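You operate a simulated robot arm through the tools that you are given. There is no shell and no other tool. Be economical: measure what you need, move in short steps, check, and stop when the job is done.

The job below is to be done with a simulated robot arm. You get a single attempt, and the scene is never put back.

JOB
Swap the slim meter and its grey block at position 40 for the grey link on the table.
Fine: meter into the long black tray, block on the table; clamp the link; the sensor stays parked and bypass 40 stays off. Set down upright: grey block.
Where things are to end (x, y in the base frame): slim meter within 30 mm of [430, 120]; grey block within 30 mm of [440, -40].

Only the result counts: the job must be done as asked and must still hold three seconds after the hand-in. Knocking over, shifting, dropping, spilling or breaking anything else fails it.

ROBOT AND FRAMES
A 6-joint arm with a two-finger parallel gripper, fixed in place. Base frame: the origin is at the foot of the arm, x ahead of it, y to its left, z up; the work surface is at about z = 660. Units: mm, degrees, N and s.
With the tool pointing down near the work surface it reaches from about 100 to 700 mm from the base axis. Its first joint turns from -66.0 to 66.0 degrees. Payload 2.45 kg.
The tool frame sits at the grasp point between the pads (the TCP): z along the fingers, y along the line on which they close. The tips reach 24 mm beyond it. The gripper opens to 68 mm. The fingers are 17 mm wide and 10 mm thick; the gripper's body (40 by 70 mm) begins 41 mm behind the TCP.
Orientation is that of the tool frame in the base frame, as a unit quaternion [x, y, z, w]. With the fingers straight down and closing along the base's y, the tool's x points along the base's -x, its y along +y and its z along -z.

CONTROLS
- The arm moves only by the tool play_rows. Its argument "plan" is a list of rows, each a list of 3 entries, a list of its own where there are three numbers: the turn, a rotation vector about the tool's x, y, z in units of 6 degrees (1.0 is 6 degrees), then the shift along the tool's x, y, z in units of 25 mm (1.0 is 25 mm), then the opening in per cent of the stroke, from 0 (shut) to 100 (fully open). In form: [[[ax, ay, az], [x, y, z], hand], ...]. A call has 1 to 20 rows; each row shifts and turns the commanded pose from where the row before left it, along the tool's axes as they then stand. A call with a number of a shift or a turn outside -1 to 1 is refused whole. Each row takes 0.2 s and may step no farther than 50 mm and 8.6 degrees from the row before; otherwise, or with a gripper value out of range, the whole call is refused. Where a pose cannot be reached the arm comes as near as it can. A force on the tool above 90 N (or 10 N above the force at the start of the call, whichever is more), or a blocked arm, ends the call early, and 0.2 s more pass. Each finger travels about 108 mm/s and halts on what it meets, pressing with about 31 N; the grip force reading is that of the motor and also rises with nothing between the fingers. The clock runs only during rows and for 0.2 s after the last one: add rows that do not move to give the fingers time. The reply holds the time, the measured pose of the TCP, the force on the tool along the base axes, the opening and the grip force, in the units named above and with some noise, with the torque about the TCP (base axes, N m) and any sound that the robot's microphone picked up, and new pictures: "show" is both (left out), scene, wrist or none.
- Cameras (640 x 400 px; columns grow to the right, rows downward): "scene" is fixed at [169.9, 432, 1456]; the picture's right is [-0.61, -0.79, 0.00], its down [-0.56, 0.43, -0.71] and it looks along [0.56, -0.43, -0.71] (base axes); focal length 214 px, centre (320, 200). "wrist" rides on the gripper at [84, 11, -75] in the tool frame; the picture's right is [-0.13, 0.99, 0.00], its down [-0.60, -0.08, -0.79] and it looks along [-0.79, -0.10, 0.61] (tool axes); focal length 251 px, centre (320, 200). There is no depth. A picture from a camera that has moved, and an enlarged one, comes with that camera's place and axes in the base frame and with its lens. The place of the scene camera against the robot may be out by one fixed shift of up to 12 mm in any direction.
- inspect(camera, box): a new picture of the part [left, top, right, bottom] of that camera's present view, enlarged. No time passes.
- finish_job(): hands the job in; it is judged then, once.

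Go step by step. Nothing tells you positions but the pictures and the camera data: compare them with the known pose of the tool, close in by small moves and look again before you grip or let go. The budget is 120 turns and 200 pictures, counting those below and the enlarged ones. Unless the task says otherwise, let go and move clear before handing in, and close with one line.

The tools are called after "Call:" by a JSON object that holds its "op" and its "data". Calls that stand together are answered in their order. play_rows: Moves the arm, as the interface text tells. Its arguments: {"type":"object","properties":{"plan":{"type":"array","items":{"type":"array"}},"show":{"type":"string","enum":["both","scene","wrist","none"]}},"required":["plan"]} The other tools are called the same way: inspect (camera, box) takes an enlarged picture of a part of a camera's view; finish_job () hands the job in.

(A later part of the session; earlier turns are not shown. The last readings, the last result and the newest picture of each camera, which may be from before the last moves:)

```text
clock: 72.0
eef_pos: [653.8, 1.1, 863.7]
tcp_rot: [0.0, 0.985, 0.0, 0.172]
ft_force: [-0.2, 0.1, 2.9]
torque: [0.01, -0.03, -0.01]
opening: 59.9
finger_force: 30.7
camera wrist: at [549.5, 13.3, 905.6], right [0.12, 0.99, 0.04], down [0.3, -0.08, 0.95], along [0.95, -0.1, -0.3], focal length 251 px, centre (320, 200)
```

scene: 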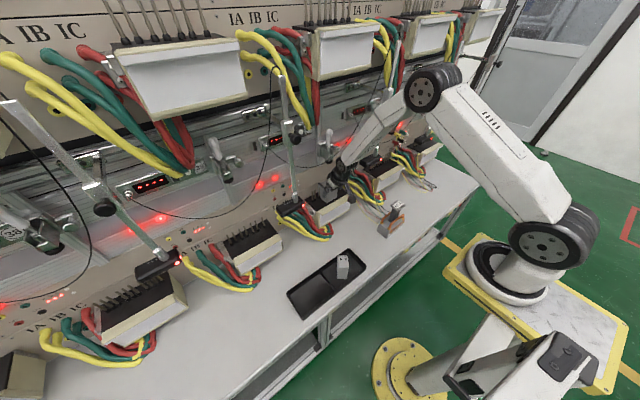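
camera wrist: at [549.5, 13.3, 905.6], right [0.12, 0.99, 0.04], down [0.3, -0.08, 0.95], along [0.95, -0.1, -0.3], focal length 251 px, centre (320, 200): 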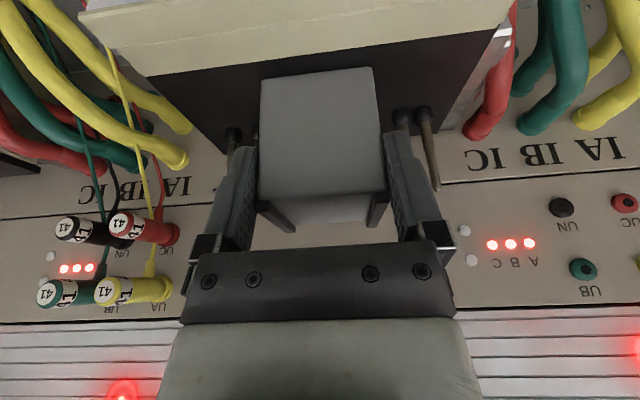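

The block is gripped at 59.9 mm. I'll try a small lift first.

Call:
{"op": "play_rows", "data": {"plan": [[[0, 0, 0], [-0.034, 0, -0.094], 0], [[0, 0, 0], [-0.034, 0, -0.094], 0], [[0, 0, 0], [-0.068, 0, -0.188], 0], [[0, 0, 0], [-0.068, 0, -0.188], 0], [[0, 0, 0], [0, 0, 0], 0]], "show": "none"}}

Call:
{"op": "inspect", "data": {"camera": "scene", "box": [300, 130, 400, 230]}}

```text
clock: 73.2
eef_pos: [654.0, 3.0, 878.4]
tcp_rot: [0.001, 0.985, -0.001, 0.173]
ft_force: [-0.5, 0.9, -2.5]
torque: [0.0, 0.05, -0.01]
opening: 59.9
finger_force: 31.1
```

```text
4.00 times, centred on (350, 180) of scene
camera zoom: at [169.9, 432.0, 1456.0], right [-0.61, -0.79, 0.0], down [-0.56, 0.43, -0.71], along [0.56, -0.43, -0.71], focal length 858 px, centre (200, 280)
```

zoom: 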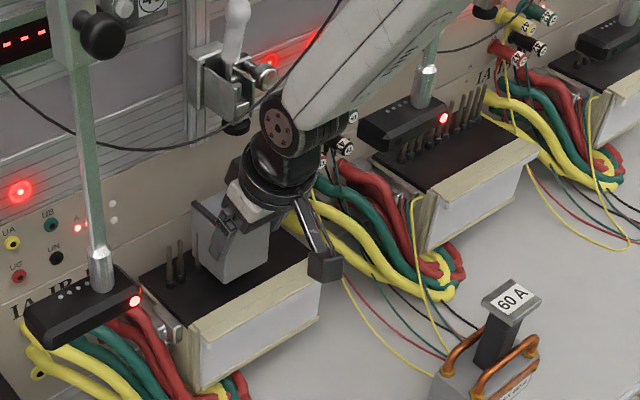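

Call:
{"op": "play_rows", "data": {"plan": [[[0, 0, 0], [-0.17, 0, -0.47], 0], [[0, 0, 0], [-0.17, 0, -0.47], 0], [[0, 0, 0], [-0.17, 0, -0.47], 0], [[0, 0, 0], [0, 0, 0], 0]], "show": "wrist"}}

Call:
{"op": "inspect", "data": {"camera": "scene", "box": [310, 150, 370, 220]}}

```text
clock: 74.2
eef_pos: [650.7, 2.2, 914.3]
tcp_rot: [0.0, 0.986, -0.001, 0.169]
ft_force: [-18.1, 0.0, -11.5]
torque: [0.06, -1.0, -0.04]
opening: 59.8
finger_force: 30.7
camera wrist: at [546.6, 13.8, 956.8], right [0.12, 0.99, 0.04], down [0.31, -0.08, 0.95], along [0.94, -0.1, -0.31], focal length 251 px, centre (320, 200)
```

wrist: 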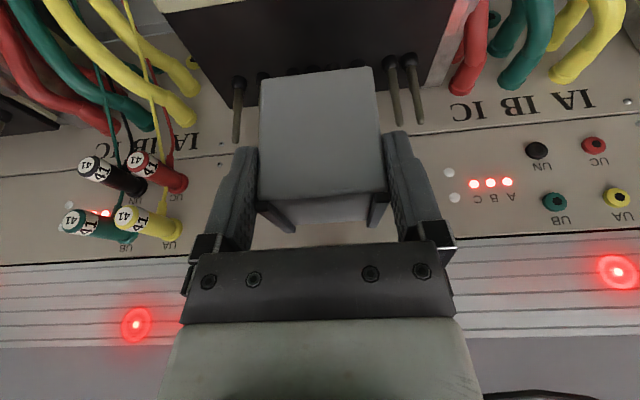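

```text
5.71 times, centred on (340, 185) of scene
camera zoom: at [169.6, 432.0, 1456.1], right [-0.61, -0.79, 0.0], down [-0.56, 0.43, -0.71], along [0.56, -0.43, -0.71], focal length 1226 px, centre (206, 286)
```

zoom: 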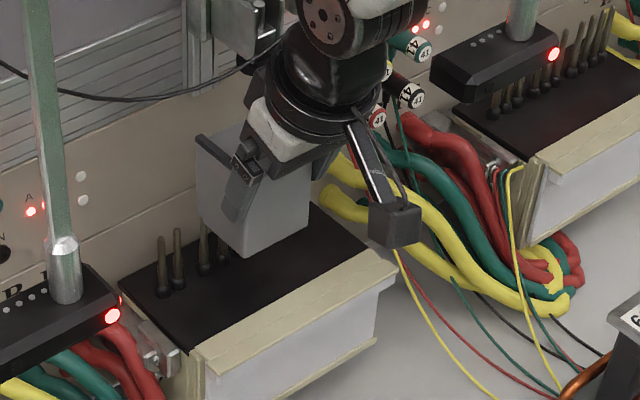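

Something, likely the plunger, is pressing the wrist back with 18 N. The block is about 50 mm up, roughly level with the pin tops, so I'll ease back a few mm while lifting a little more.

Call:
{"op": "play_rows", "data": {"plan": [[[0, 0, 0], [0.11, 0, -0.04], 0], [[0, 0, 0], [0, 0, -0.14], 0], [[0, 0, 0], [0, 0, -0.14], 0], [[0, 0, 0], [0, 0, 0], 0]], "show": "wrist"}}

Call:
{"op": "inspect", "data": {"camera": "scene", "box": [310, 130, 370, 220]}}

```text
clock: 75.2
eef_pos: [649.2, 1.7, 923.1]
tcp_rot: [0.001, 0.985, -0.001, 0.173]
ft_force: [-3.4, -1.1, -7.5]
torque: [0.07, -0.07, -0.03]
opening: 59.8
finger_force: 31.0
camera wrist: at [544.3, 14.3, 964.7], right [0.12, 0.99, 0.04], down [0.3, -0.08, 0.95], along [0.95, -0.1, -0.3], focal length 251 px, centre (320, 200)
```

wrist: 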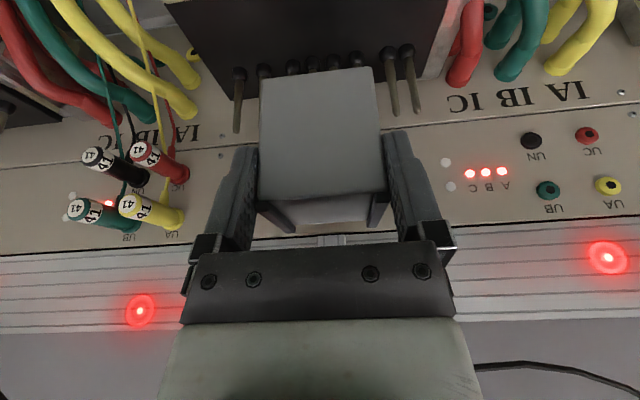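

```text
4.44 times, centred on (340, 175) of scene
camera zoom: at [169.9, 432.0, 1456.0], right [-0.61, -0.79, 0.0], down [-0.56, 0.43, -0.71], along [0.56, -0.43, -0.71], focal length 953 px, centre (231, 311)
```

zoom: 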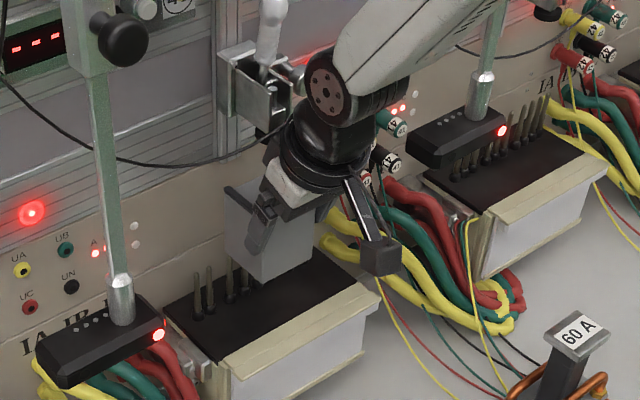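

The block is clear of the pins. I'll pull it straight back, then turn the tool the other way (clockwise) to carry it upright.

Call:
{"op": "play_rows", "data": {"plan": [[[0, 0, 0], [0.38, 0, -0.14], 0], [[0, 0, 0], [0.75, 0, -0.273], 0], [[0, 0, 0], [0.94, 0, -0.341], 0], [[0, 0, 0], [0.94, 0, -0.341], 0], [[0, 0, 0], [0.94, 0, -0.341], 0], [[0, 0, 0], [0.94, 0, -0.341], 0], [[0, 0, 0], [0.94, 0, -0.341], 0], [[0.361, 0, 1], [0, 0, 0], 0], [[0.361, 0, 1], [0, 0, 0], 0], [[0.361, 0, 1], [0, 0, 0], 0], [[0.361, 0, 1], [0, 0, 0], 0], [[0.361, 0, 1], [0, 0, 0], 0], [[0, 0, 0], [0, 0, 0], 0]]}}

```text
clock: 78.0
eef_pos: [493.0, 1.9, 922.3]
tcp_rot: [0.271, 0.947, -0.048, 0.165]
ft_force: [0.2, 0.2, -1.7]
torque: [0.0, 0.0, -0.01]
opening: 59.9
finger_force: 30.7
camera wrist: at [410.2, 68.0, 964.5], right [0.63, 0.78, 0.04], down [0.21, -0.22, 0.95], along [0.75, -0.59, -0.3], focal length 251 px, centre (320, 200)
```

scene: 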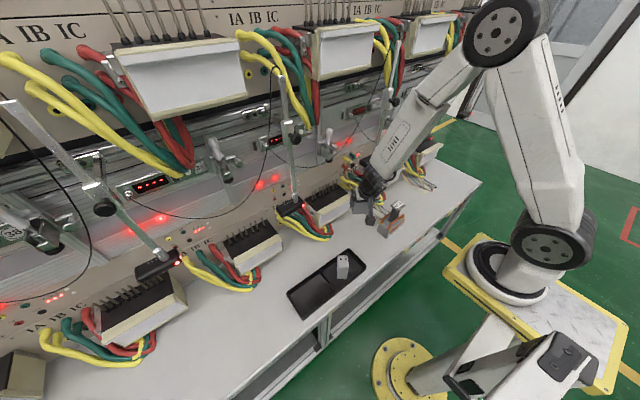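
wrist: 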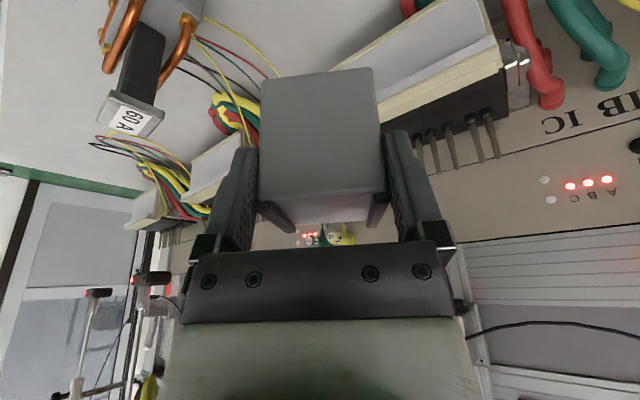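

Call:
{"op": "play_rows", "data": {"plan": [[[0.361, 0, 1], [0, 0, 0], 0], [[0.361, 0, 1], [0, 0, 0], 0], [[0.361, 0, 1], [0, 0, 0], 0], [[0.361, 0, 1], [0, 0, 0], 0], [[0.361, 0, 1], [0, 0, 0], 0], [[0.361, 0, 1], [0, 0, 0], 0], [[0.361, 0, 1], [0, 0, 0], 0], [[0.361, 0, 1], [0, 0, 0], 0], [[0.361, 0, 1], [0, 0, 0], 0], [[0.361, 0, 1], [0, 0, 0], 0], [[0.361, 0, 1], [0, 0, 0], 0], [[0.361, 0, 1], [0, 0, 0], 0], [[0.361, 0, 1], [0, 0, 0], 0], [[0.361, 0, 1], [0, 0, 0], 0], [[0.361, 0, 1], [0, 0, 0], 0], [[0, 0, 0], [0, 0, 0], 0]], "show": "wrist"}}

```text
clock: 81.4
eef_pos: [493.2, 2.0, 922.3]
tcp_rot: [0.884, 0.434, -0.155, 0.077]
ft_force: [-0.5, -0.6, -1.4]
torque: [0.05, -0.02, 0.0]
opening: 59.6
finger_force: 31.0
camera wrist: at [565.8, 79.2, 964.6], right [0.71, -0.7, 0.04], down [-0.24, -0.19, 0.95], along [-0.66, -0.69, -0.3], focal length 251 px, centre (320, 200)
```

wrist: 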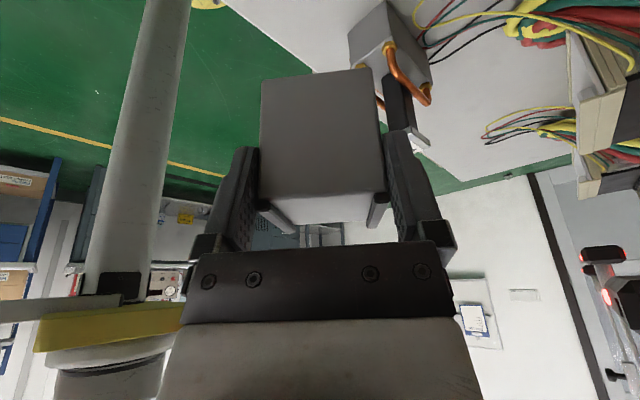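

Orientation tracked well. I'm moving above the block's target and lowering to about 35 mm over the table.

Call:
{"op": "play_rows", "data": {"plan": [[[0, 0, 0], [0.0925, -0.0845, 0.9235], 0], [[0, 0, 0], [0.0925, -0.0845, 0.9235], 0], [[0, 0, 0], [0.0925, -0.0845, 0.9235], 0], [[0, 0, 0], [0.0925, -0.0845, 0.9235], 0], [[0, 0, 0], [0.0925, -0.0845, 0.9235], 0], [[0, 0, 0], [0.0925, -0.0845, 0.9235], 0], [[0, 0, 0], [0.0925, -0.0845, 0.9235], 0], [[0, 0, 0], [0.0925, -0.0845, 0.9235], 0], [[0, 0, 0], [0, 0, 0], 0]]}}

Call:
{"op": "inspect", "data": {"camera": "scene", "box": [340, 190, 420, 270]}}

```text
clock: 83.4
eef_pos: [451.2, -23.9, 742.1]
tcp_rot: [0.884, 0.435, -0.155, 0.076]
ft_force: [0.1, -1.1, -2.3]
torque: [0.04, -0.05, 0.05]
opening: 60.0
finger_force: 30.8
camera wrist: at [524.3, 53.5, 784.2], right [0.71, -0.7, 0.05], down [-0.25, -0.19, 0.95], along [-0.66, -0.69, -0.31], focal length 251 px, centre (320, 200)
```

scene: 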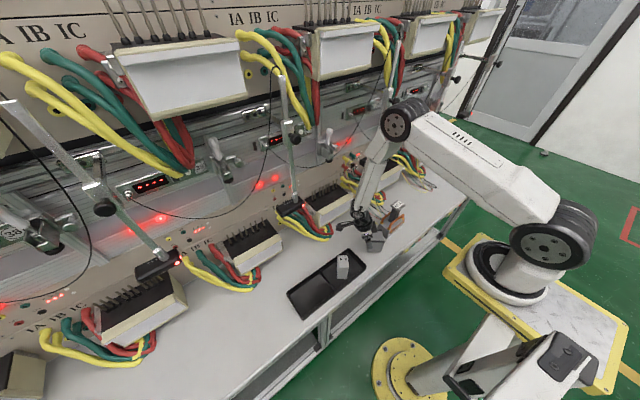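
wrist: 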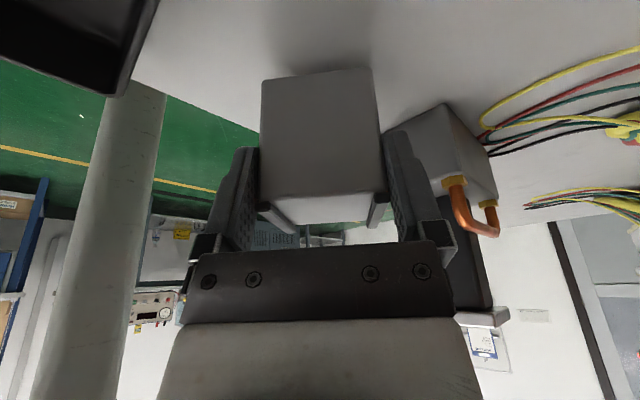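

```text
5.00 times, centred on (380, 230) of scene
camera zoom: at [169.9, 432.0, 1456.0], right [-0.61, -0.79, 0.0], down [-0.56, 0.43, -0.71], along [0.56, -0.43, -0.71], focal length 1072 px, centre (20, 50)
```

zoom: 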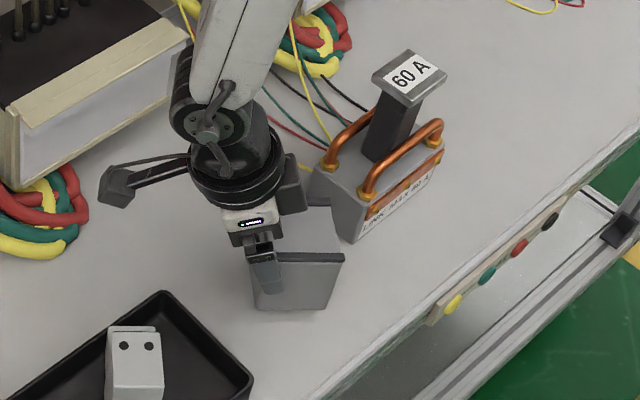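

Call:
{"op": "play_rows", "data": {"plan": [[[0, 0, 0], [0.19, 0, 0.526], 0], [[0, 0, 0], [0.19, 0, 0.526], 0], [[0, 0, 0], [0.034, 0, 0.094], 0], [[0, 0, 0], [0, 0, 0], 0]], "show": "none"}}

```text
clock: 84.4
eef_pos: [452.7, -23.9, 711.3]
tcp_rot: [0.884, 0.436, -0.153, 0.077]
ft_force: [7.8, -1.3, 24.7]
torque: [0.01, 0.22, 0.05]
opening: 59.9
finger_force: 31.0
```

Block is on the table. I'll release it and back out.

Call:
{"op": "play_rows", "data": {"plan": [[[0, 0, 0], [-0.02, 0, -0.06], 0], [[0, 0, 0], [0, 0, 0], 95], [[0, 0, 0], [0, 0, 0], 100], [[0, 0, 0], [0, 0, 0], 100], [[0, 0, 0], [0, 0, -0.4], 100], [[0, 0, 0], [0, 0, -0.8], 100], [[0, 0, 0], [0, 0, -1], 100], [[0, 0, 0], [0, 0, -1], 100], [[0, 0, 0], [0, 0, -1], 100], [[0, 0, 0], [0, 0, -1], 100], [[0, 0, 0], [0, 0, 0], 100]]}}

Call:
{"op": "inspect", "data": {"camera": "scene", "box": [340, 190, 420, 270]}}

```text
clock: 86.8
eef_pos: [478.6, 12.2, 836.8]
tcp_rot: [0.884, 0.434, -0.154, 0.076]
ft_force: [0.2, -1.0, 0.1]
torque: [0.01, 0.04, 0.0]
opening: 68.0
finger_force: 0.1
camera wrist: at [551.5, 89.9, 879.4], right [0.71, -0.7, 0.04], down [-0.24, -0.19, 0.95], along [-0.66, -0.69, -0.3], focal length 251 px, centre (320, 200)
```

scene: 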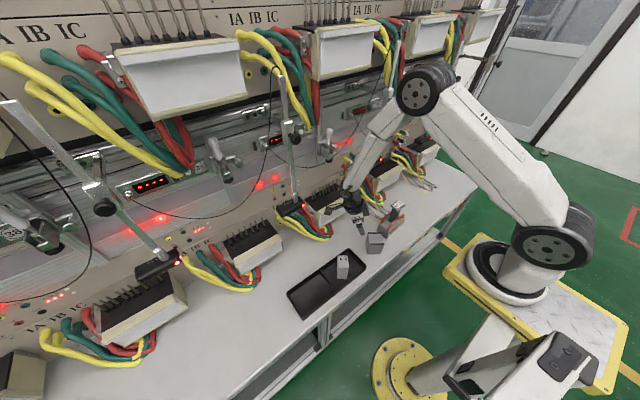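
wrist: 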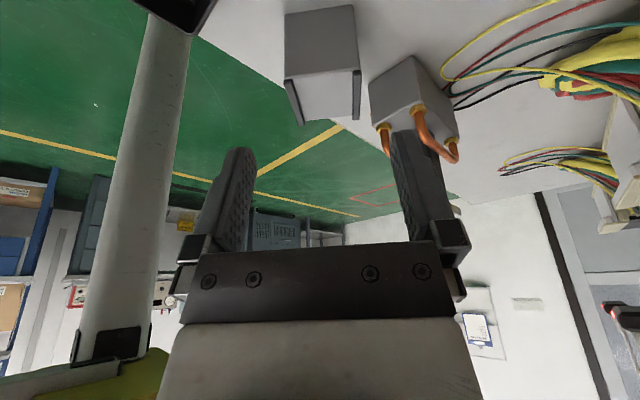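

```text
5.00 times, centred on (380, 230) of scene
camera zoom: at [169.9, 432.0, 1456.0], right [-0.61, -0.79, 0.0], down [-0.56, 0.43, -0.71], along [0.56, -0.43, -0.71], focal length 1072 px, centre (20, 50)
```

zoom: 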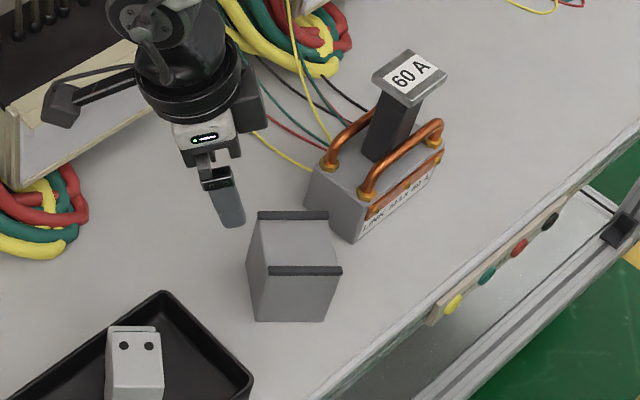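

The block stands upright. I'll check its position more precisely.

Call:
{"op": "inspect", "data": {"camera": "wrist", "box": [260, 0, 480, 165]}}

```text
2.42 times, centred on (370, 82) of wrist
camera zoom: at [551.5, 89.9, 879.4], right [0.71, -0.7, 0.04], down [-0.24, -0.19, 0.95], along [-0.66, -0.69, -0.3], focal length 610 px, centre (199, 485)
```

zoom: 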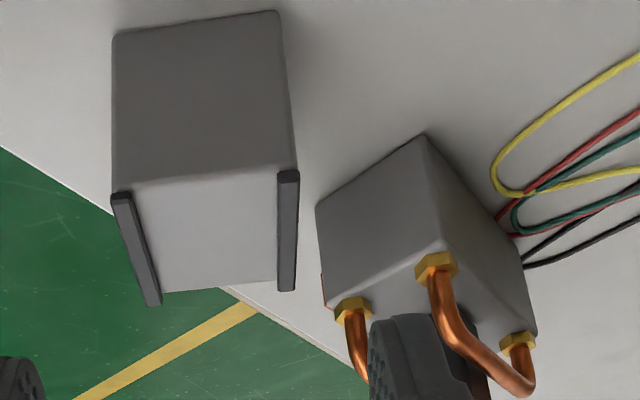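

The block is at about (429, -50), inside tolerance and upright. Next is the link. I'll go up, return to vertical at zero yaw, and look at it from the front.

Call:
{"op": "play_rows", "data": {"plan": [[[0, 0, 0], [-0.34, 0, -0.94], 100], [[0, 0, 0], [-0.34, 0, -0.94], 100], [[0, 0, 0], [-0.34, 0, -0.94], 100], [[0, 0, 0], [-0.34, 0, -0.94], 100], [[0, 0.83, 0], [0, 0, 0], 100], [[0, 0.83, 0], [0, 0, 0], 100], [[0, 0.83, 0], [0, 0, 0], 100], [[0, 0.83, 0], [0, 0, 0], 100], [[0, 0, -1], [0, 0, 0], 100], [[0, 0, -1], [0, 0, 0], 100], [[0, 0, -1], [0, 0, 0], 100], [[0, 0, -1], [0, 0, 0], 100], [[0, 0, -1], [0, 0, 0], 100], [[0, 0, -1], [0, 0, 0], 100], [[0, 0, -1], [0, 0, 0], 100], [[0, 0, -1], [0, 0, 0], 100], [[0, 0, -1], [0, 0, 0], 100], [[0, 0, -1], [0, 0, 0], 100], [[0, 0, -1], [0, 0, 0], 100], [[0, 0, -1], [0, 0, 0], 100]], "show": "none"}}

Call:
{"op": "play_rows", "data": {"plan": [[[0, 0, -1], [0, 0, 0], 100], [[0, 0, -1], [0, 0, 0], 100], [[0, 0, -1], [0, 0, 0], 100], [[0, 0, -1], [0, 0, 0], 100], [[0, 0, -1], [0, 0, 0], 100], [[0, 0, -1], [0, 0, 0], 100], [[0, 0, -1], [0, 0, 0], 100], [[0, 0, -1], [0, 0, 0], 100], [[0, 0, -1], [0, 0, 0], 100], [[0, 0, -0.7], [0, 0, 0], 100], [[0, 0, 0], [1, -1, 0], 100], [[0, 0, 0], [1, -1, 0], 100], [[0, 0, 0], [1, -1, 0], 100], [[0, 0, 0], [1, -1, 0], 100], [[0, 0, 0], [1, -1, 0], 100], [[0, 0, 0], [0, -1, 0], 100], [[0, 0, 0], [0, -1, 0], 100], [[0, 0, 0], [0, 0, 0], 100]]}}

```text
clock: 91.0
eef_pos: [461.1, 2.1, 913.5]
tcp_rot: [0.464, 0.884, -0.058, 0.012]
ft_force: [-0.3, -0.2, -0.5]
torque: [0.0, 0.01, -0.04]
opening: 68.0
finger_force: 0.0
out of reach, approached as far as the arm can: row 6, 7, 8
```

```text
clock: 94.8
eef_pos: [333.4, -164.0, 912.3]
tcp_rot: [-0.023, 0.998, -0.06, -0.016]
ft_force: [0.7, -0.1, -0.4]
torque: [0.0, -0.02, -0.01]
opening: 68.1
finger_force: 0.0
out of reach, approached as far as the arm can: row 15, 16, 17
camera wrist: at [251.8, -146.5, 987.3], right [0.08, 0.99, -0.12], down [0.63, 0.05, 0.77], along [0.77, -0.14, -0.62], focal length 251 px, centre (320, 200)
```

scene: 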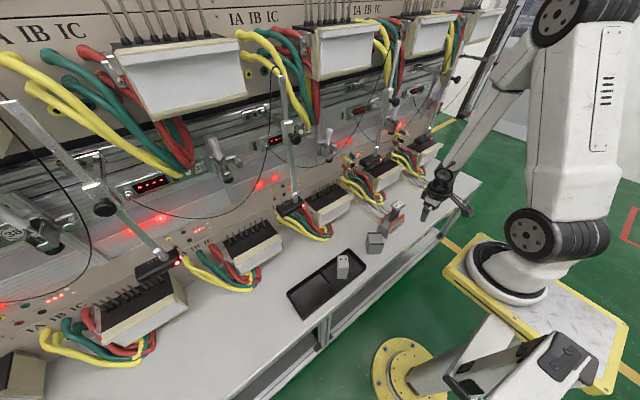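
wrist: 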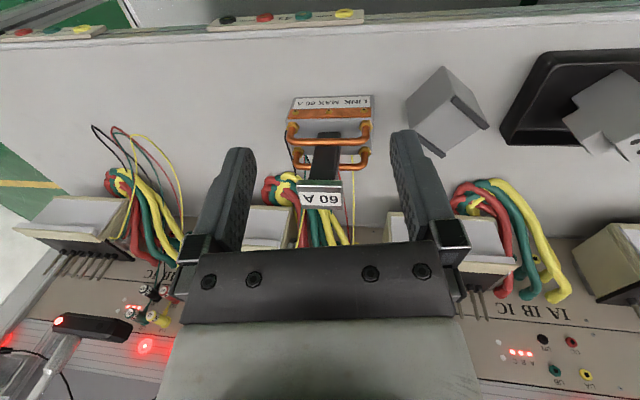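

Call:
{"op": "inspect", "data": {"camera": "wrist", "box": [260, 80, 400, 220]}}

Call:
{"op": "inspect", "data": {"camera": "scene", "box": [370, 190, 420, 245]}}

```text
2.86 times, centred on (330, 150) of wrist
camera zoom: at [251.8, -146.5, 987.3], right [0.08, 0.99, -0.12], down [0.63, 0.05, 0.77], along [0.77, -0.14, -0.62], focal length 718 px, centre (291, 343)
```

zoom: 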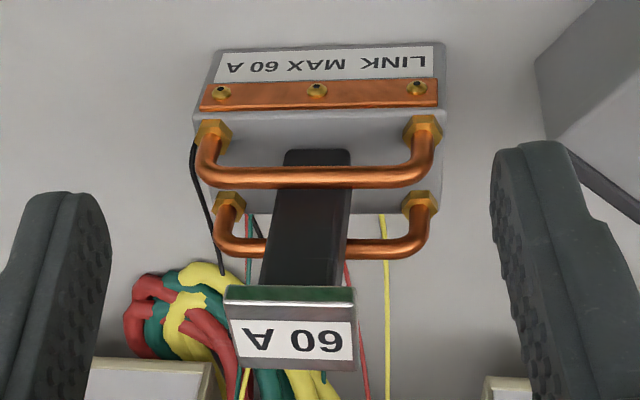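

```text
7.27 times, centred on (395, 218) of scene
camera zoom: at [169.9, 432.0, 1456.0], right [-0.61, -0.79, 0.0], down [-0.56, 0.43, -0.71], along [0.56, -0.43, -0.71], focal length 1560 px, centre (-226, 73)
```

zoom: 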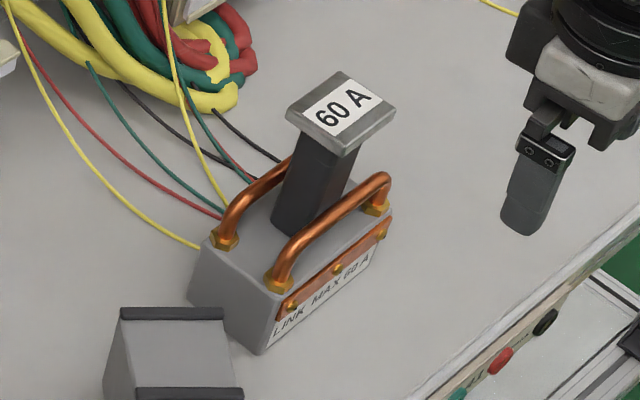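

The link measures: base about 59×108 mm centred at (459, -184), base top z≈712, copper bars at z≈747, a post about 30 mm wide, plate top z≈823. To install it under the bracket I need about 50° of forward tilt, so I'll test getting past the wrist singularity exactly in-plane at y=0 with an empty hand.

Call:
{"op": "play_rows", "data": {"plan": [[[0, 0, 0], [-0.67, 0.937, -0.274], 100], [[0, 0, 0], [-0.67, 0.937, -0.274], 100], [[0, 0, 0], [-0.67, 0.937, -0.274], 100], [[0, 0, 0], [-0.67, 0.937, -0.274], 100], [[0, 0, 0], [-0.67, 0.937, -0.274], 100], [[0, 0, 0], [-0.67, 0.937, -0.274], 100], [[0, 0, 0], [-0.67, 0.937, -0.274], 100], [[-0.57, -0.15, 0.22], [0, 0, 0], 100], [[-0.57, -0.15, 0.22], [0, 0, 0], 100], [[0, 0, 0], [0, 0, 0], 100]], "show": "none"}}

```text
clock: 97.0
eef_pos: [443.7, 10.8, 935.2]
tcp_rot: [-0.024, 0.998, -0.06, -0.016]
ft_force: [0.2, -0.5, 0.2]
torque: [0.03, 0.01, 0.0]
opening: 68.0
finger_force: 0.1
out of reach, approached as far as the arm can: row 8, 9
```

Orientation correction was refused here, so some joint is likely at a limit. I'll probe small turns to find out which way is free.

Call:
{"op": "play_rows", "data": {"plan": [[[0, 0, 0.9], [0, 0, 0], 100], [[0, 0, 0.9], [0, 0, 0], 100], [[0, 0, 0], [0, 0, 0], 100]], "show": "none"}}

Call:
{"op": "play_rows", "data": {"plan": [[[0, 0, -0.9], [0, 0, 0], 100], [[0, 0, -0.9], [0, 0, 0], 100], [[0, 0, 0], [0, 0, 0], 100]], "show": "none"}}

Call:
{"op": "play_rows", "data": {"plan": [[[0, 0.9, 0], [0, 0, 0], 100], [[0, 0.9, 0], [0, 0, 0], 100], [[-0.5, 0, 0], [0, 0, 0], 100], [[-0.5, 0, 0], [0, 0, 0], 100], [[0, 0, 0], [0, 0, 0], 100]], "show": "scene"}}

```text
clock: 97.8
eef_pos: [443.7, 10.8, 935.0]
tcp_rot: [0.071, 0.996, -0.061, -0.011]
ft_force: [-0.1, 0.1, 0.5]
torque: [0.0, 0.01, -0.03]
opening: 68.2
finger_force: 0.1
```

```text
clock: 98.6
eef_pos: [444.2, 10.7, 934.9]
tcp_rot: [-0.025, 0.998, -0.06, -0.016]
ft_force: [0.2, -1.0, 0.8]
torque: [-0.01, 0.02, 0.01]
opening: 68.0
finger_force: 0.1
```

```text
clock: 99.8
eef_pos: [428.4, -11.0, 916.0]
tcp_rot: [-0.02, 0.991, -0.079, -0.103]
ft_force: [-0.2, 0.7, -0.4]
torque: [-0.02, 0.0, 0.01]
opening: 68.1
finger_force: 0.0
out of reach, approached as far as the arm can: row 1, 2, 3, 4
```

scene: 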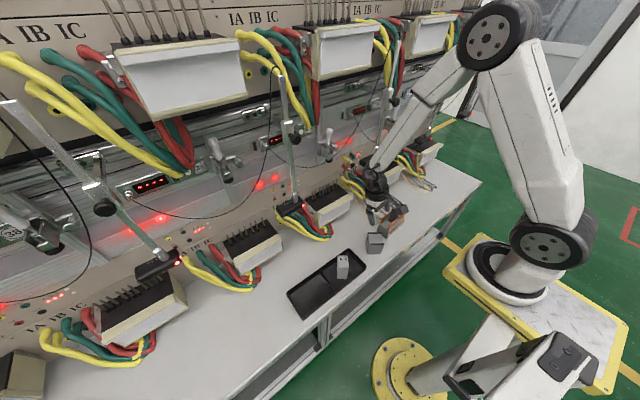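

Yaw about the tool axis is free, but roll isn't. The forearm roll joint appears to be near its limit, flipped by about 180°. I'll unwind it by tilting forward past the forearm axis and then sweeping the tool round through +y.

Call:
{"op": "play_rows", "data": {"plan": [[[0, 0, 0], [0, 0, -1], 50], [[0, 0, 0], [0, 0, -1], 0], [[0, -1, 0], [0, 0, 0], 0], [[0, -1, 0], [0, 0, 0], 0], [[0, -1, 0], [0, 0, 0], 0], [[0, -1, 0], [0, 0, 0], 0], [[0, -1, 0], [0, 0, 0], 0], [[0, -1, 0], [0, 0, 0], 0], [[0, -1, 0], [0, 0, 0], 0], [[0, -1, 0], [0, 0, 0], 0], [[0, -1, 0], [0, 0, 0], 0], [[0, -1, 0], [0, 0, 0], 0], [[0, -1, 0], [0, 0, 0], 0], [[0, 0, 0], [0, 0, 0], 0]], "show": "scene"}}

```text
clock: 102.8
eef_pos: [465.3, -24.0, 939.8]
tcp_rot: [-0.061, 0.907, -0.076, 0.409]
ft_force: [-0.1, 0.5, -0.4]
torque: [-0.03, -0.02, -0.01]
opening: 0.1
finger_force: 23.8
out of reach, approached as far as the arm can: row 1, 2, 8, 10, 11, 12, 13
```

scene: 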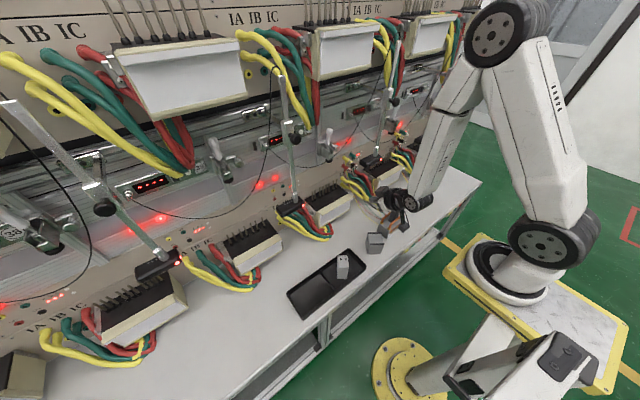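

We are past the singularity now, with 49° of forward tilt. I'll test sweeping the tool around.

Call:
{"op": "play_rows", "data": {"plan": [[[-0.733, -0.188, -0.653], [0, 0, 0], 0], [[-0.733, -0.188, -0.653], [0, 0, 0], 0], [[-0.733, -0.188, -0.653], [0, 0, 0], 0], [[0, 0, 0], [0, 0, 0], 0]], "show": "none"}}

```text
clock: 103.8
eef_pos: [465.7, -23.6, 940.1]
tcp_rot: [-0.201, 0.887, -0.012, 0.416]
ft_force: [-0.1, 0.5, -0.2]
torque: [0.01, 0.0, 0.02]
opening: 0.0
finger_force: 24.4
```

Call:
{"op": "play_rows", "data": {"plan": [[[0.353, 0.01, 0.893], [0, 0, 0], 0], [[0.353, 0.01, 0.893], [0, 0, 0], 0], [[0.353, 0.01, 0.893], [0, 0, 0], 0], [[0.353, 0.01, 0.893], [0, 0, 0], 0], [[0, 0, 0], [0, 0, 0], 0]], "show": "none"}}

```text
clock: 105.0
eef_pos: [465.5, -24.5, 939.8]
tcp_rot: [-0.001, 0.906, 0.0, 0.423]
ft_force: [-0.1, -0.1, -0.2]
torque: [-0.02, 0.0, -0.02]
opening: 0.1
finger_force: 23.5
```

Tool is now exactly at 50° forward tilt and zero yaw with no reach warnings, so I can pick the link directly in its install orientation. I'm moving to the pre-grasp pose in front of the post.

Call:
{"op": "play_rows", "data": {"plan": [[[0, 0, 0], [0.579, 0, -0.689], 50], [[0, 0, 0], [0.579, 0, -0.689], 100], [[0, 0, 0], [0.579, 0, -0.689], 100], [[0, 0, 0], [0.579, 0, -0.689], 100], [[0, 0, 0], [0, -0.914, 0], 100], [[0, 0, 0], [0, -0.914, 0], 100], [[0, 0, 0], [0, -0.914, 0], 100], [[0, 0, 0], [0, -0.914, 0], 100], [[0, 0, 0], [0, -0.914, 0], 100], [[0, 0, 0], [0, -0.914, 0], 100], [[0, 0, 0], [0, -0.914, 0], 100], [[0, 0, 0], [0.741, 0, 0.622], 100], [[0, 0, 0], [0.741, 0, 0.622], 100], [[0, 0, 0], [0.741, 0, 0.622], 100], [[0, 0, 0], [0.741, 0, 0.622], 100], [[0, 0, 0], [0, 0, 0], 100]]}}

Call:
{"op": "inspect", "data": {"camera": "wrist", "box": [200, 40, 440, 240]}}

```text
clock: 108.0
eef_pos: [446.3, -195.4, 842.0]
tcp_rot: [-0.002, 0.895, 0.001, 0.445]
ft_force: [-3.4, 6.6, 22.4]
torque: [0.91, -0.22, 0.32]
opening: 68.3
finger_force: 0.0
out of reach, approached as far as the arm can: row 1, 2, 3, 4
stopped in row 15: the force on the tool passed its limit at 142 N (the readings are from after the stop); the commanded pose is now the measured one
camera wrist: at [336.8, -185.0, 821.0], right [0.07, 0.99, 0.1], down [-0.27, -0.08, 0.96], along [0.96, -0.1, 0.26], focal length 251 px, centre (320, 200)
```

scene: 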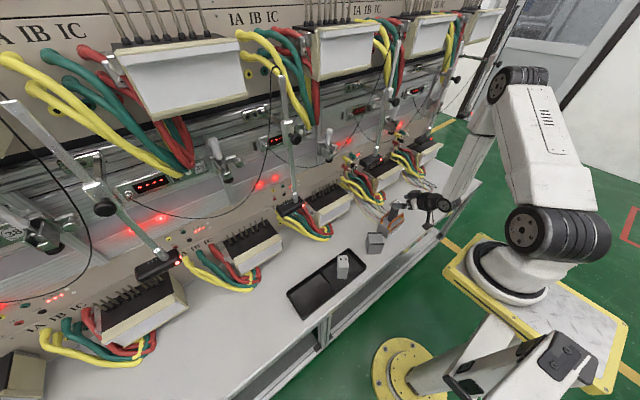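
wrist: 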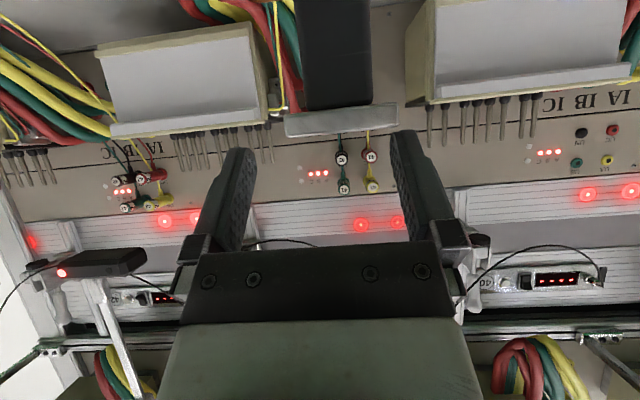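

```text
2.00 times, centred on (320, 140) of wrist
camera zoom: at [336.8, -185.0, 821.0], right [0.07, 0.99, 0.1], down [-0.27, -0.08, 0.96], along [0.96, -0.1, 0.26], focal length 503 px, centre (320, 320)
```

zoom: 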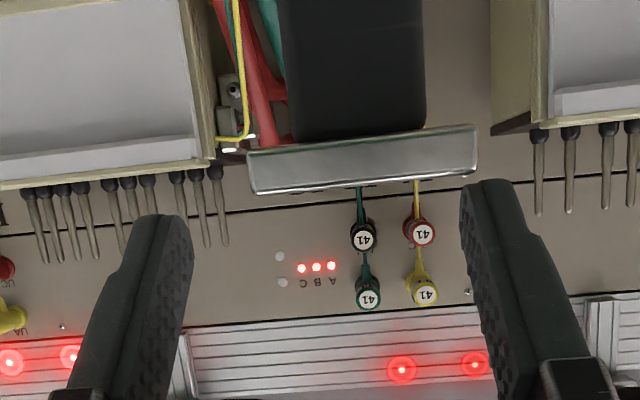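

The right finger touched the plate's edge, because the retreat in -x was limited and I was offset in y. I'll lift off straight away and check the link.

Call:
{"op": "play_rows", "data": {"plan": [[[0, 0, 0], [-0.5, 0, -0.38], 100], [[0, 0, 0], [-0.797, 0, -0.604], 100], [[0, 0, 0], [0, 0, 0], 100]], "show": "none"}}

Call:
{"op": "inspect", "data": {"camera": "scene", "box": [360, 180, 440, 260]}}

Call:
{"op": "inspect", "data": {"camera": "wrist", "box": [200, 0, 440, 160]}}

```text
clock: 108.8
eef_pos: [447.0, -194.9, 881.7]
tcp_rot: [-0.002, 0.897, 0.001, 0.442]
ft_force: [-0.8, 0.8, 0.0]
torque: [-0.03, 0.01, -0.02]
opening: 68.0
finger_force: 0.0
```

```text
5.00 times, centred on (400, 220) of scene
camera zoom: at [169.9, 432.0, 1456.0], right [-0.61, -0.79, 0.0], down [-0.56, 0.43, -0.71], along [0.56, -0.43, -0.71], focal length 1072 px, centre (-80, 100)
```

zoom: 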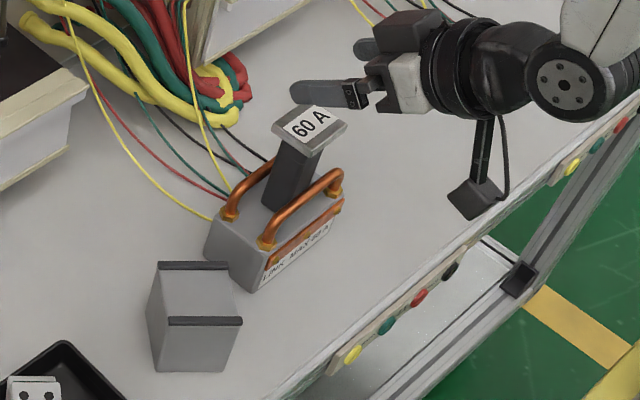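

```text
2.50 times, centred on (320, 80) of wrist
camera zoom: at [336.4, -183.8, 861.0], right [0.07, 0.99, 0.1], down [-0.26, -0.08, 0.96], along [0.96, -0.1, 0.25], focal length 629 px, centre (320, 500)
```

zoom: 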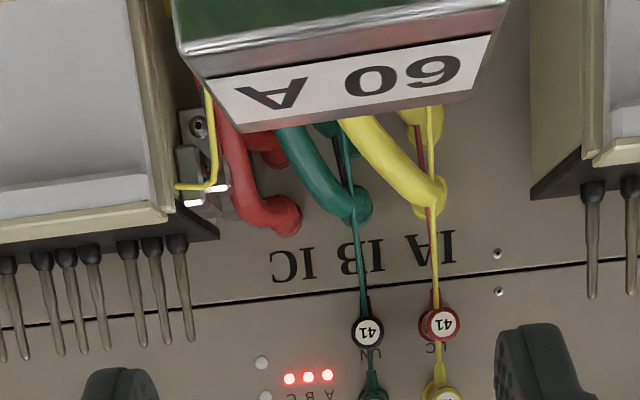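

The link hasn't moved. Direct retreat in -x is limited here, so I'll go around on its -y side: out in y, down, back in x, and then in.

Call:
{"op": "play_rows", "data": {"plan": [[[0, 0, 0], [0, -0.9, 0], 100], [[0, 0, 0], [0, -0.9, 0], 100], [[0, 0, 0], [0, -0.9, 0], 100], [[0, 0, 0], [0, -0.9, 0], 100], [[0, 0, 0], [0.65, 0, 0.5], 100], [[0, 0, 0], [0.65, 0, 0.5], 100], [[0, 0, 0], [0.65, 0, 0.5], 100], [[0, 0, 0], [0.65, 0, 0.5], 100], [[0, 0, 0], [0.548, 0, -0.714], 100], [[0, 0, 0], [0.548, 0, -0.714], 100], [[0, 0, 0], [0, 0, 0], 100]], "show": "wrist"}}

```text
clock: 111.2
eef_pos: [405.2, -286.4, 798.3]
tcp_rot: [-0.002, 0.897, 0.002, 0.442]
ft_force: [-0.6, 0.8, -1.0]
torque: [-0.01, 0.0, -0.03]
opening: 67.9
finger_force: 0.0
camera wrist: at [292.4, -275.2, 777.7], right [0.07, 0.99, 0.1], down [-0.26, -0.08, 0.96], along [0.96, -0.1, 0.25], focal length 251 px, centre (320, 200)
```

wrist: 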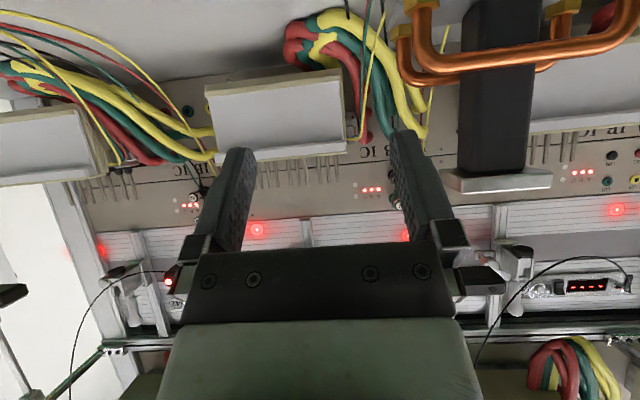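

Call:
{"op": "play_rows", "data": {"plan": [[[0, 0, 0], [0.3, 0, -0.39], 100], [[0, 0, 0], [0, 0.8, 0], 100], [[0, 0, 0], [0, 0.8, 0], 100], [[0, 0, 0], [0, 0.8, 0], 100], [[0, 0, 0], [0, 0.8, 0], 100], [[0, 0, 0], [0, 0.8, 0], 100], [[0, 0, 0], [0, 0, 0], 100]], "show": "wrist"}}

Call:
{"op": "inspect", "data": {"camera": "wrist", "box": [200, 0, 440, 200]}}

Call:
{"op": "inspect", "data": {"camera": "scene", "box": [360, 180, 440, 260]}}

```text
clock: 112.8
eef_pos: [389.6, -187.2, 801.3]
tcp_rot: [-0.002, 0.897, 0.001, 0.443]
ft_force: [0.2, 0.3, -0.3]
torque: [0.02, 0.02, 0.02]
opening: 68.1
finger_force: 0.1
camera wrist: at [279.0, -174.9, 779.8], right [0.07, 0.99, 0.1], down [-0.26, -0.08, 0.96], along [0.96, -0.1, 0.25], focal length 251 px, centre (320, 200)
```

wrist: 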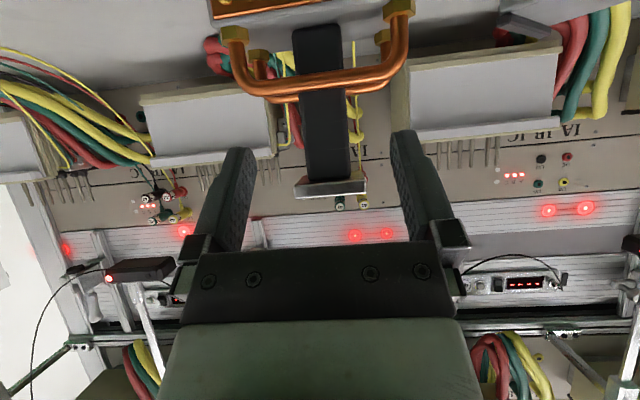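

```text
2.00 times, centred on (320, 100) of wrist
camera zoom: at [279.0, -174.9, 779.8], right [0.07, 0.99, 0.1], down [-0.26, -0.08, 0.96], along [0.96, -0.1, 0.25], focal length 503 px, centre (320, 400)
```

zoom: 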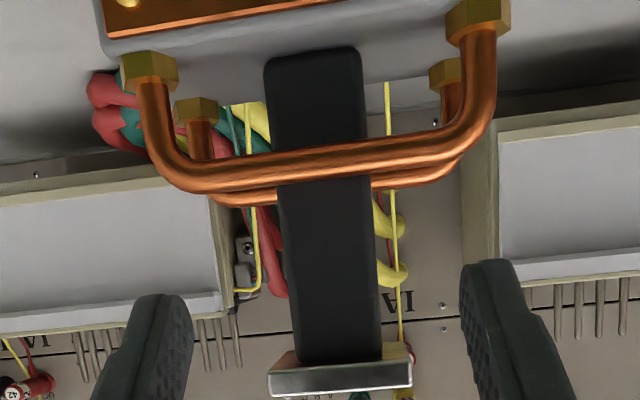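

```text
5.00 times, centred on (400, 220) of scene
camera zoom: at [169.9, 432.1, 1456.0], right [-0.61, -0.79, 0.0], down [-0.56, 0.43, -0.71], along [0.56, -0.43, -0.71], focal length 1072 px, centre (-80, 100)
```

zoom: 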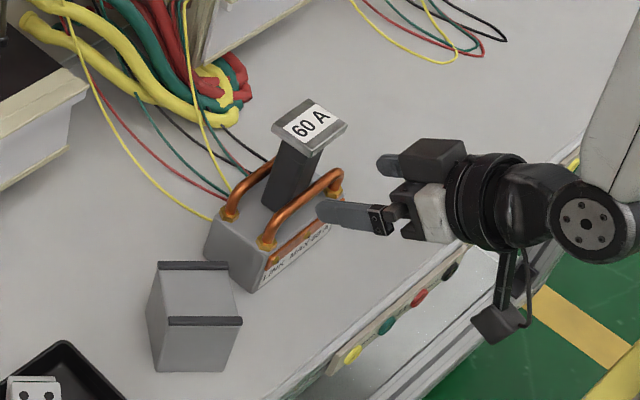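

Clear view: plate z 810–820, bars topped at z≈757, post centre y≈-184.4. I'll slide in along the fingers to (451, -184.4, 775).

Call:
{"op": "play_rows", "data": {"plan": [[[0, 0, 0], [-0.656, 0.11, 0], 100], [[0, 0, 0], [0, 0, 0.65], 100], [[0, 0, 0], [0, 0, 0.65], 100], [[0, 0, 0], [0, 0, 0.65], 100], [[0, 0, 0], [0, 0, 0.64], 100], [[0, 0, 0], [0, 0, 0], 100]], "show": "wrist"}}

Call:
{"op": "inspect", "data": {"camera": "scene", "box": [370, 180, 430, 250]}}

```text
clock: 114.2
eef_pos: [450.7, -183.7, 773.0]
tcp_rot: [-0.002, 0.897, 0.001, 0.442]
ft_force: [0.1, -0.6, -0.3]
torque: [-0.01, 0.02, 0.0]
opening: 68.2
finger_force: 0.1
camera wrist: at [340.4, -172.4, 752.8], right [0.07, 0.99, 0.1], down [-0.26, -0.08, 0.96], along [0.96, -0.1, 0.25], focal length 251 px, centre (320, 200)
```

wrist: 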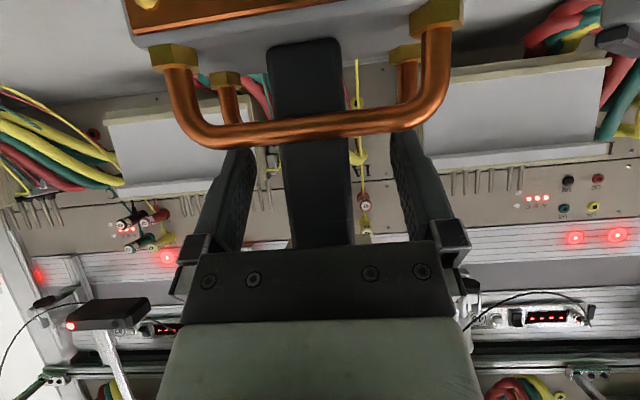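

```text
5.71 times, centred on (400, 215) of scene
camera zoom: at [169.9, 432.0, 1456.0], right [-0.61, -0.79, 0.0], down [-0.56, 0.43, -0.71], along [0.56, -0.43, -0.71], focal length 1226 px, centre (-137, 114)
```

zoom: 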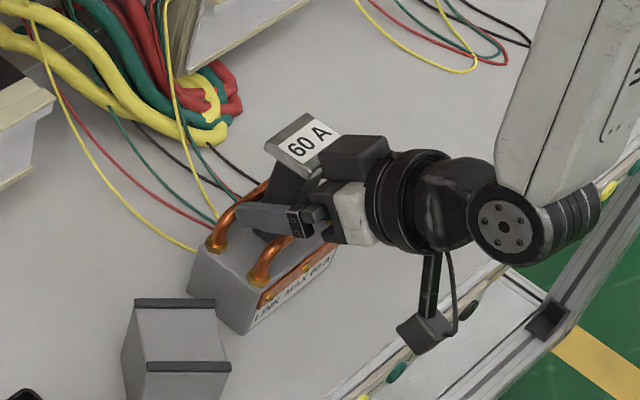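

Fingers are around the post with no contact. Now I close.

Call:
{"op": "play_rows", "data": {"plan": [[[0, 0, 0], [0, 0, 0], 70], [[0, 0, 0], [0, 0, 0], 40], [[0, 0, 0], [0, 0, 0], 0], [[0, 0, 0], [0, 0, 0], 0]], "show": "wrist"}}

```text
clock: 115.2
eef_pos: [449.9, -184.1, 773.9]
tcp_rot: [-0.003, 0.897, 0.002, 0.443]
ft_force: [0.3, -0.6, 0.0]
torque: [0.01, -0.06, -0.02]
opening: 29.9
finger_force: 30.5
camera wrist: at [340.3, -172.6, 753.0], right [0.07, 0.99, 0.1], down [-0.26, -0.08, 0.96], along [0.96, -0.1, 0.25], focal length 251 px, centre (320, 200)
```

wrist: 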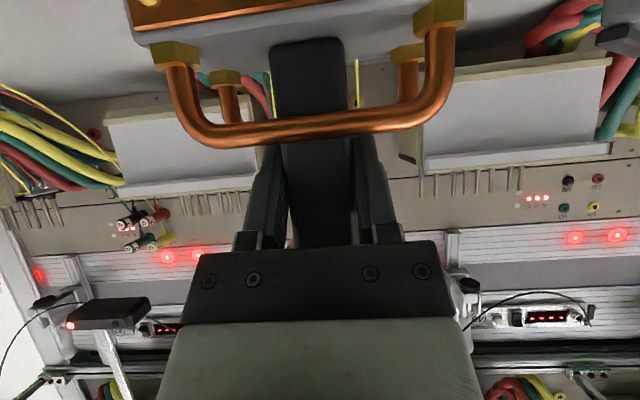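

The link's post is gripped at 29.9 mm. I'll lift straight up, then move out and up before crossing to y≈0.

Call:
{"op": "play_rows", "data": {"plan": [[[0, 0, 0], [-0.16, 0, -0.122], 0], [[0, 0, 0], [-0.4, 0, -0.3], 0], [[0, 0, 0], [-0.476, 0, -0.365], 0], [[0, 0, 0], [0, 0, 0], 0]]}}

Call:
{"op": "inspect", "data": {"camera": "scene", "box": [370, 180, 430, 250]}}

```text
clock: 116.2
eef_pos: [450.6, -185.0, 806.5]
tcp_rot: [-0.003, 0.897, 0.002, 0.442]
ft_force: [-0.1, -0.1, -3.6]
torque: [-0.04, 0.04, -0.02]
opening: 29.7
finger_force: 30.7
camera wrist: at [339.9, -173.2, 786.0], right [0.07, 0.99, 0.1], down [-0.26, -0.08, 0.96], along [0.96, -0.1, 0.25], focal length 251 px, centre (320, 200)
```

scene: 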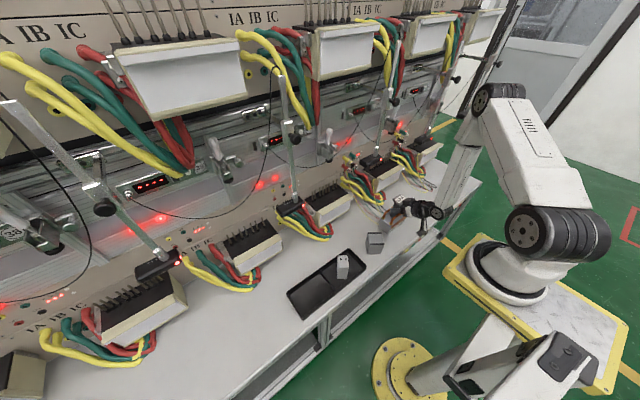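
wrist: 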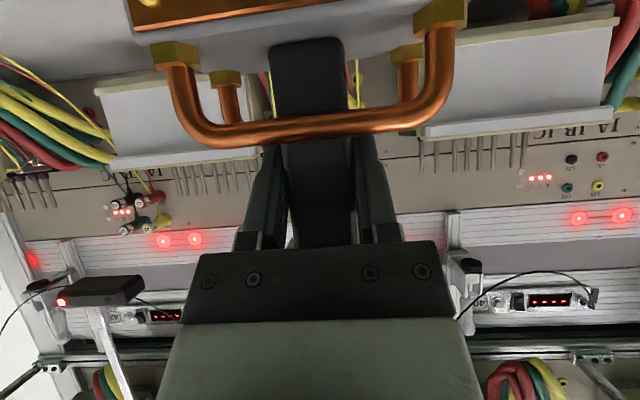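

```text
5.71 times, centred on (400, 215) of scene
camera zoom: at [169.9, 432.0, 1456.0], right [-0.61, -0.79, 0.0], down [-0.56, 0.43, -0.71], along [0.56, -0.43, -0.71], focal length 1226 px, centre (-137, 114)
```

zoom: 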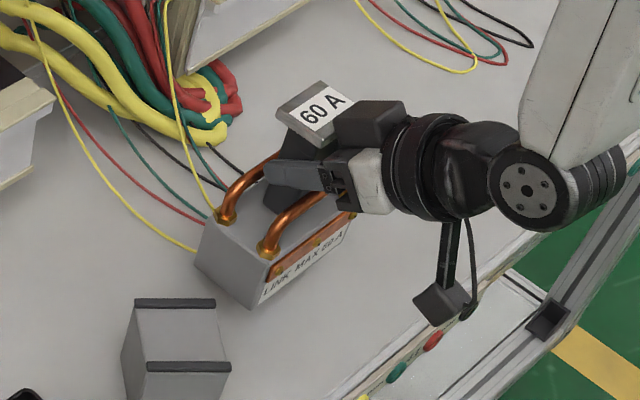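

Call:
{"op": "play_rows", "data": {"plan": [[[0, 0, 0], [-0.785, 0, 0.104], 0], [[0, 0, 0], [-0.785, 0, 0.104], 0], [[0, 0, 0], [-0.785, 0, 0.104], 0], [[0, 0, 0], [-0.785, 0, 0.104], 0], [[0, 0, 0], [-0.785, 0, 0.104], 0], [[0, 0, 0], [0, 0.925, 0], 0], [[0, 0, 0], [0, 0.925, 0], 0], [[0, 0, 0], [0, 0.925, 0], 0], [[0, 0, 0], [0, 0.925, 0], 0], [[0, 0, 0], [0, 0.925, 0], 0], [[0, 0, 0], [0, 0.925, 0], 0], [[0, 0, 0], [0, 0.925, 0], 0], [[0, 0, 0], [0, 0.925, 0], 0], [[0, 0, 0], [0, 0, 0], 0]], "show": "scene"}}

```text
clock: 119.2
eef_pos: [520.7, 2.8, 876.9]
tcp_rot: [-0.002, 0.897, 0.002, 0.442]
ft_force: [0.1, 1.1, -4.1]
torque: [0.0, 0.05, 0.01]
opening: 29.8
finger_force: 30.9
```

scene: 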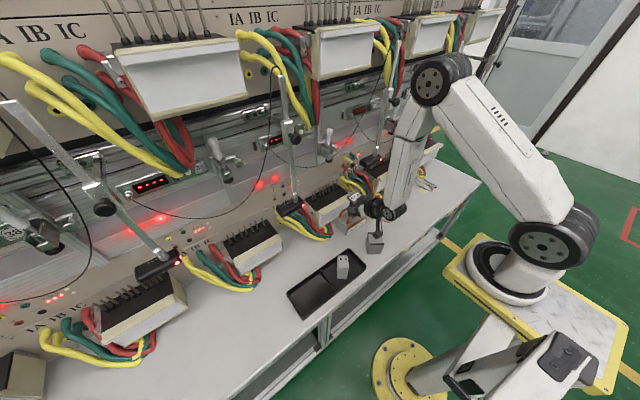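

Call:
{"op": "play_rows", "data": {"plan": [[[0, 0, 0], [-0.94, -0.033, -0.047], 0], [[0, 0, 0], [-0.94, -0.033, -0.047], 0], [[0, 0, 0], [-0.94, -0.033, -0.047], 0], [[0, 0, 0], [0, 0, 0], 0]], "show": "wrist"}}

Call:
{"op": "inspect", "data": {"camera": "scene", "box": [300, 140, 380, 230]}}

Call:
{"op": "inspect", "data": {"camera": "wrist", "box": [200, 0, 440, 260]}}

```text
clock: 120.2
eef_pos: [561.1, 0.8, 933.4]
tcp_rot: [-0.002, 0.897, 0.001, 0.442]
ft_force: [0.1, -0.1, -3.2]
torque: [0.02, 0.02, -0.02]
opening: 29.9
finger_force: 31.2
camera wrist: at [449.9, 11.1, 913.7], right [0.07, 0.99, 0.1], down [-0.26, -0.08, 0.96], along [0.96, -0.1, 0.25], focal length 251 px, centre (320, 200)
```

wrist: 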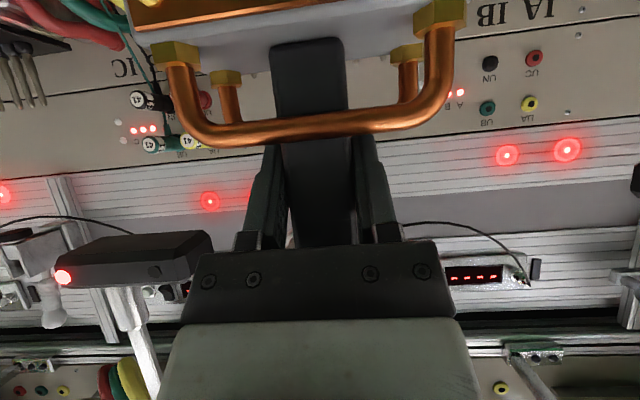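

```text
4.44 times, centred on (340, 185) of scene
camera zoom: at [169.9, 432.0, 1456.0], right [-0.61, -0.79, 0.0], down [-0.56, 0.43, -0.71], along [0.56, -0.43, -0.71], focal length 953 px, centre (231, 267)
```

zoom: 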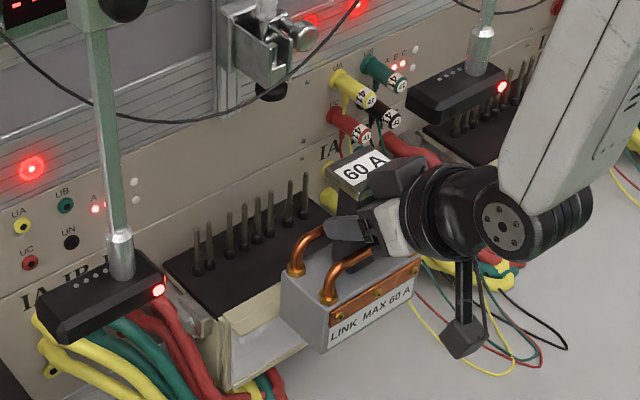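

```text
1.54 times, centred on (320, 130) of wrist
camera zoom: at [449.9, 11.1, 913.7], right [0.07, 0.99, 0.1], down [-0.26, -0.08, 0.96], along [0.96, -0.1, 0.25], focal length 387 px, centre (320, 308)
```

zoom: 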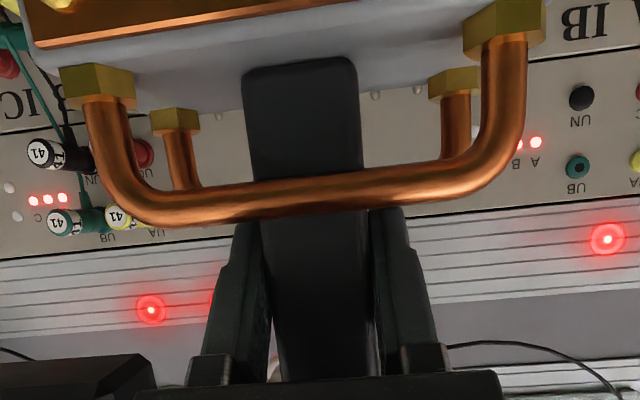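

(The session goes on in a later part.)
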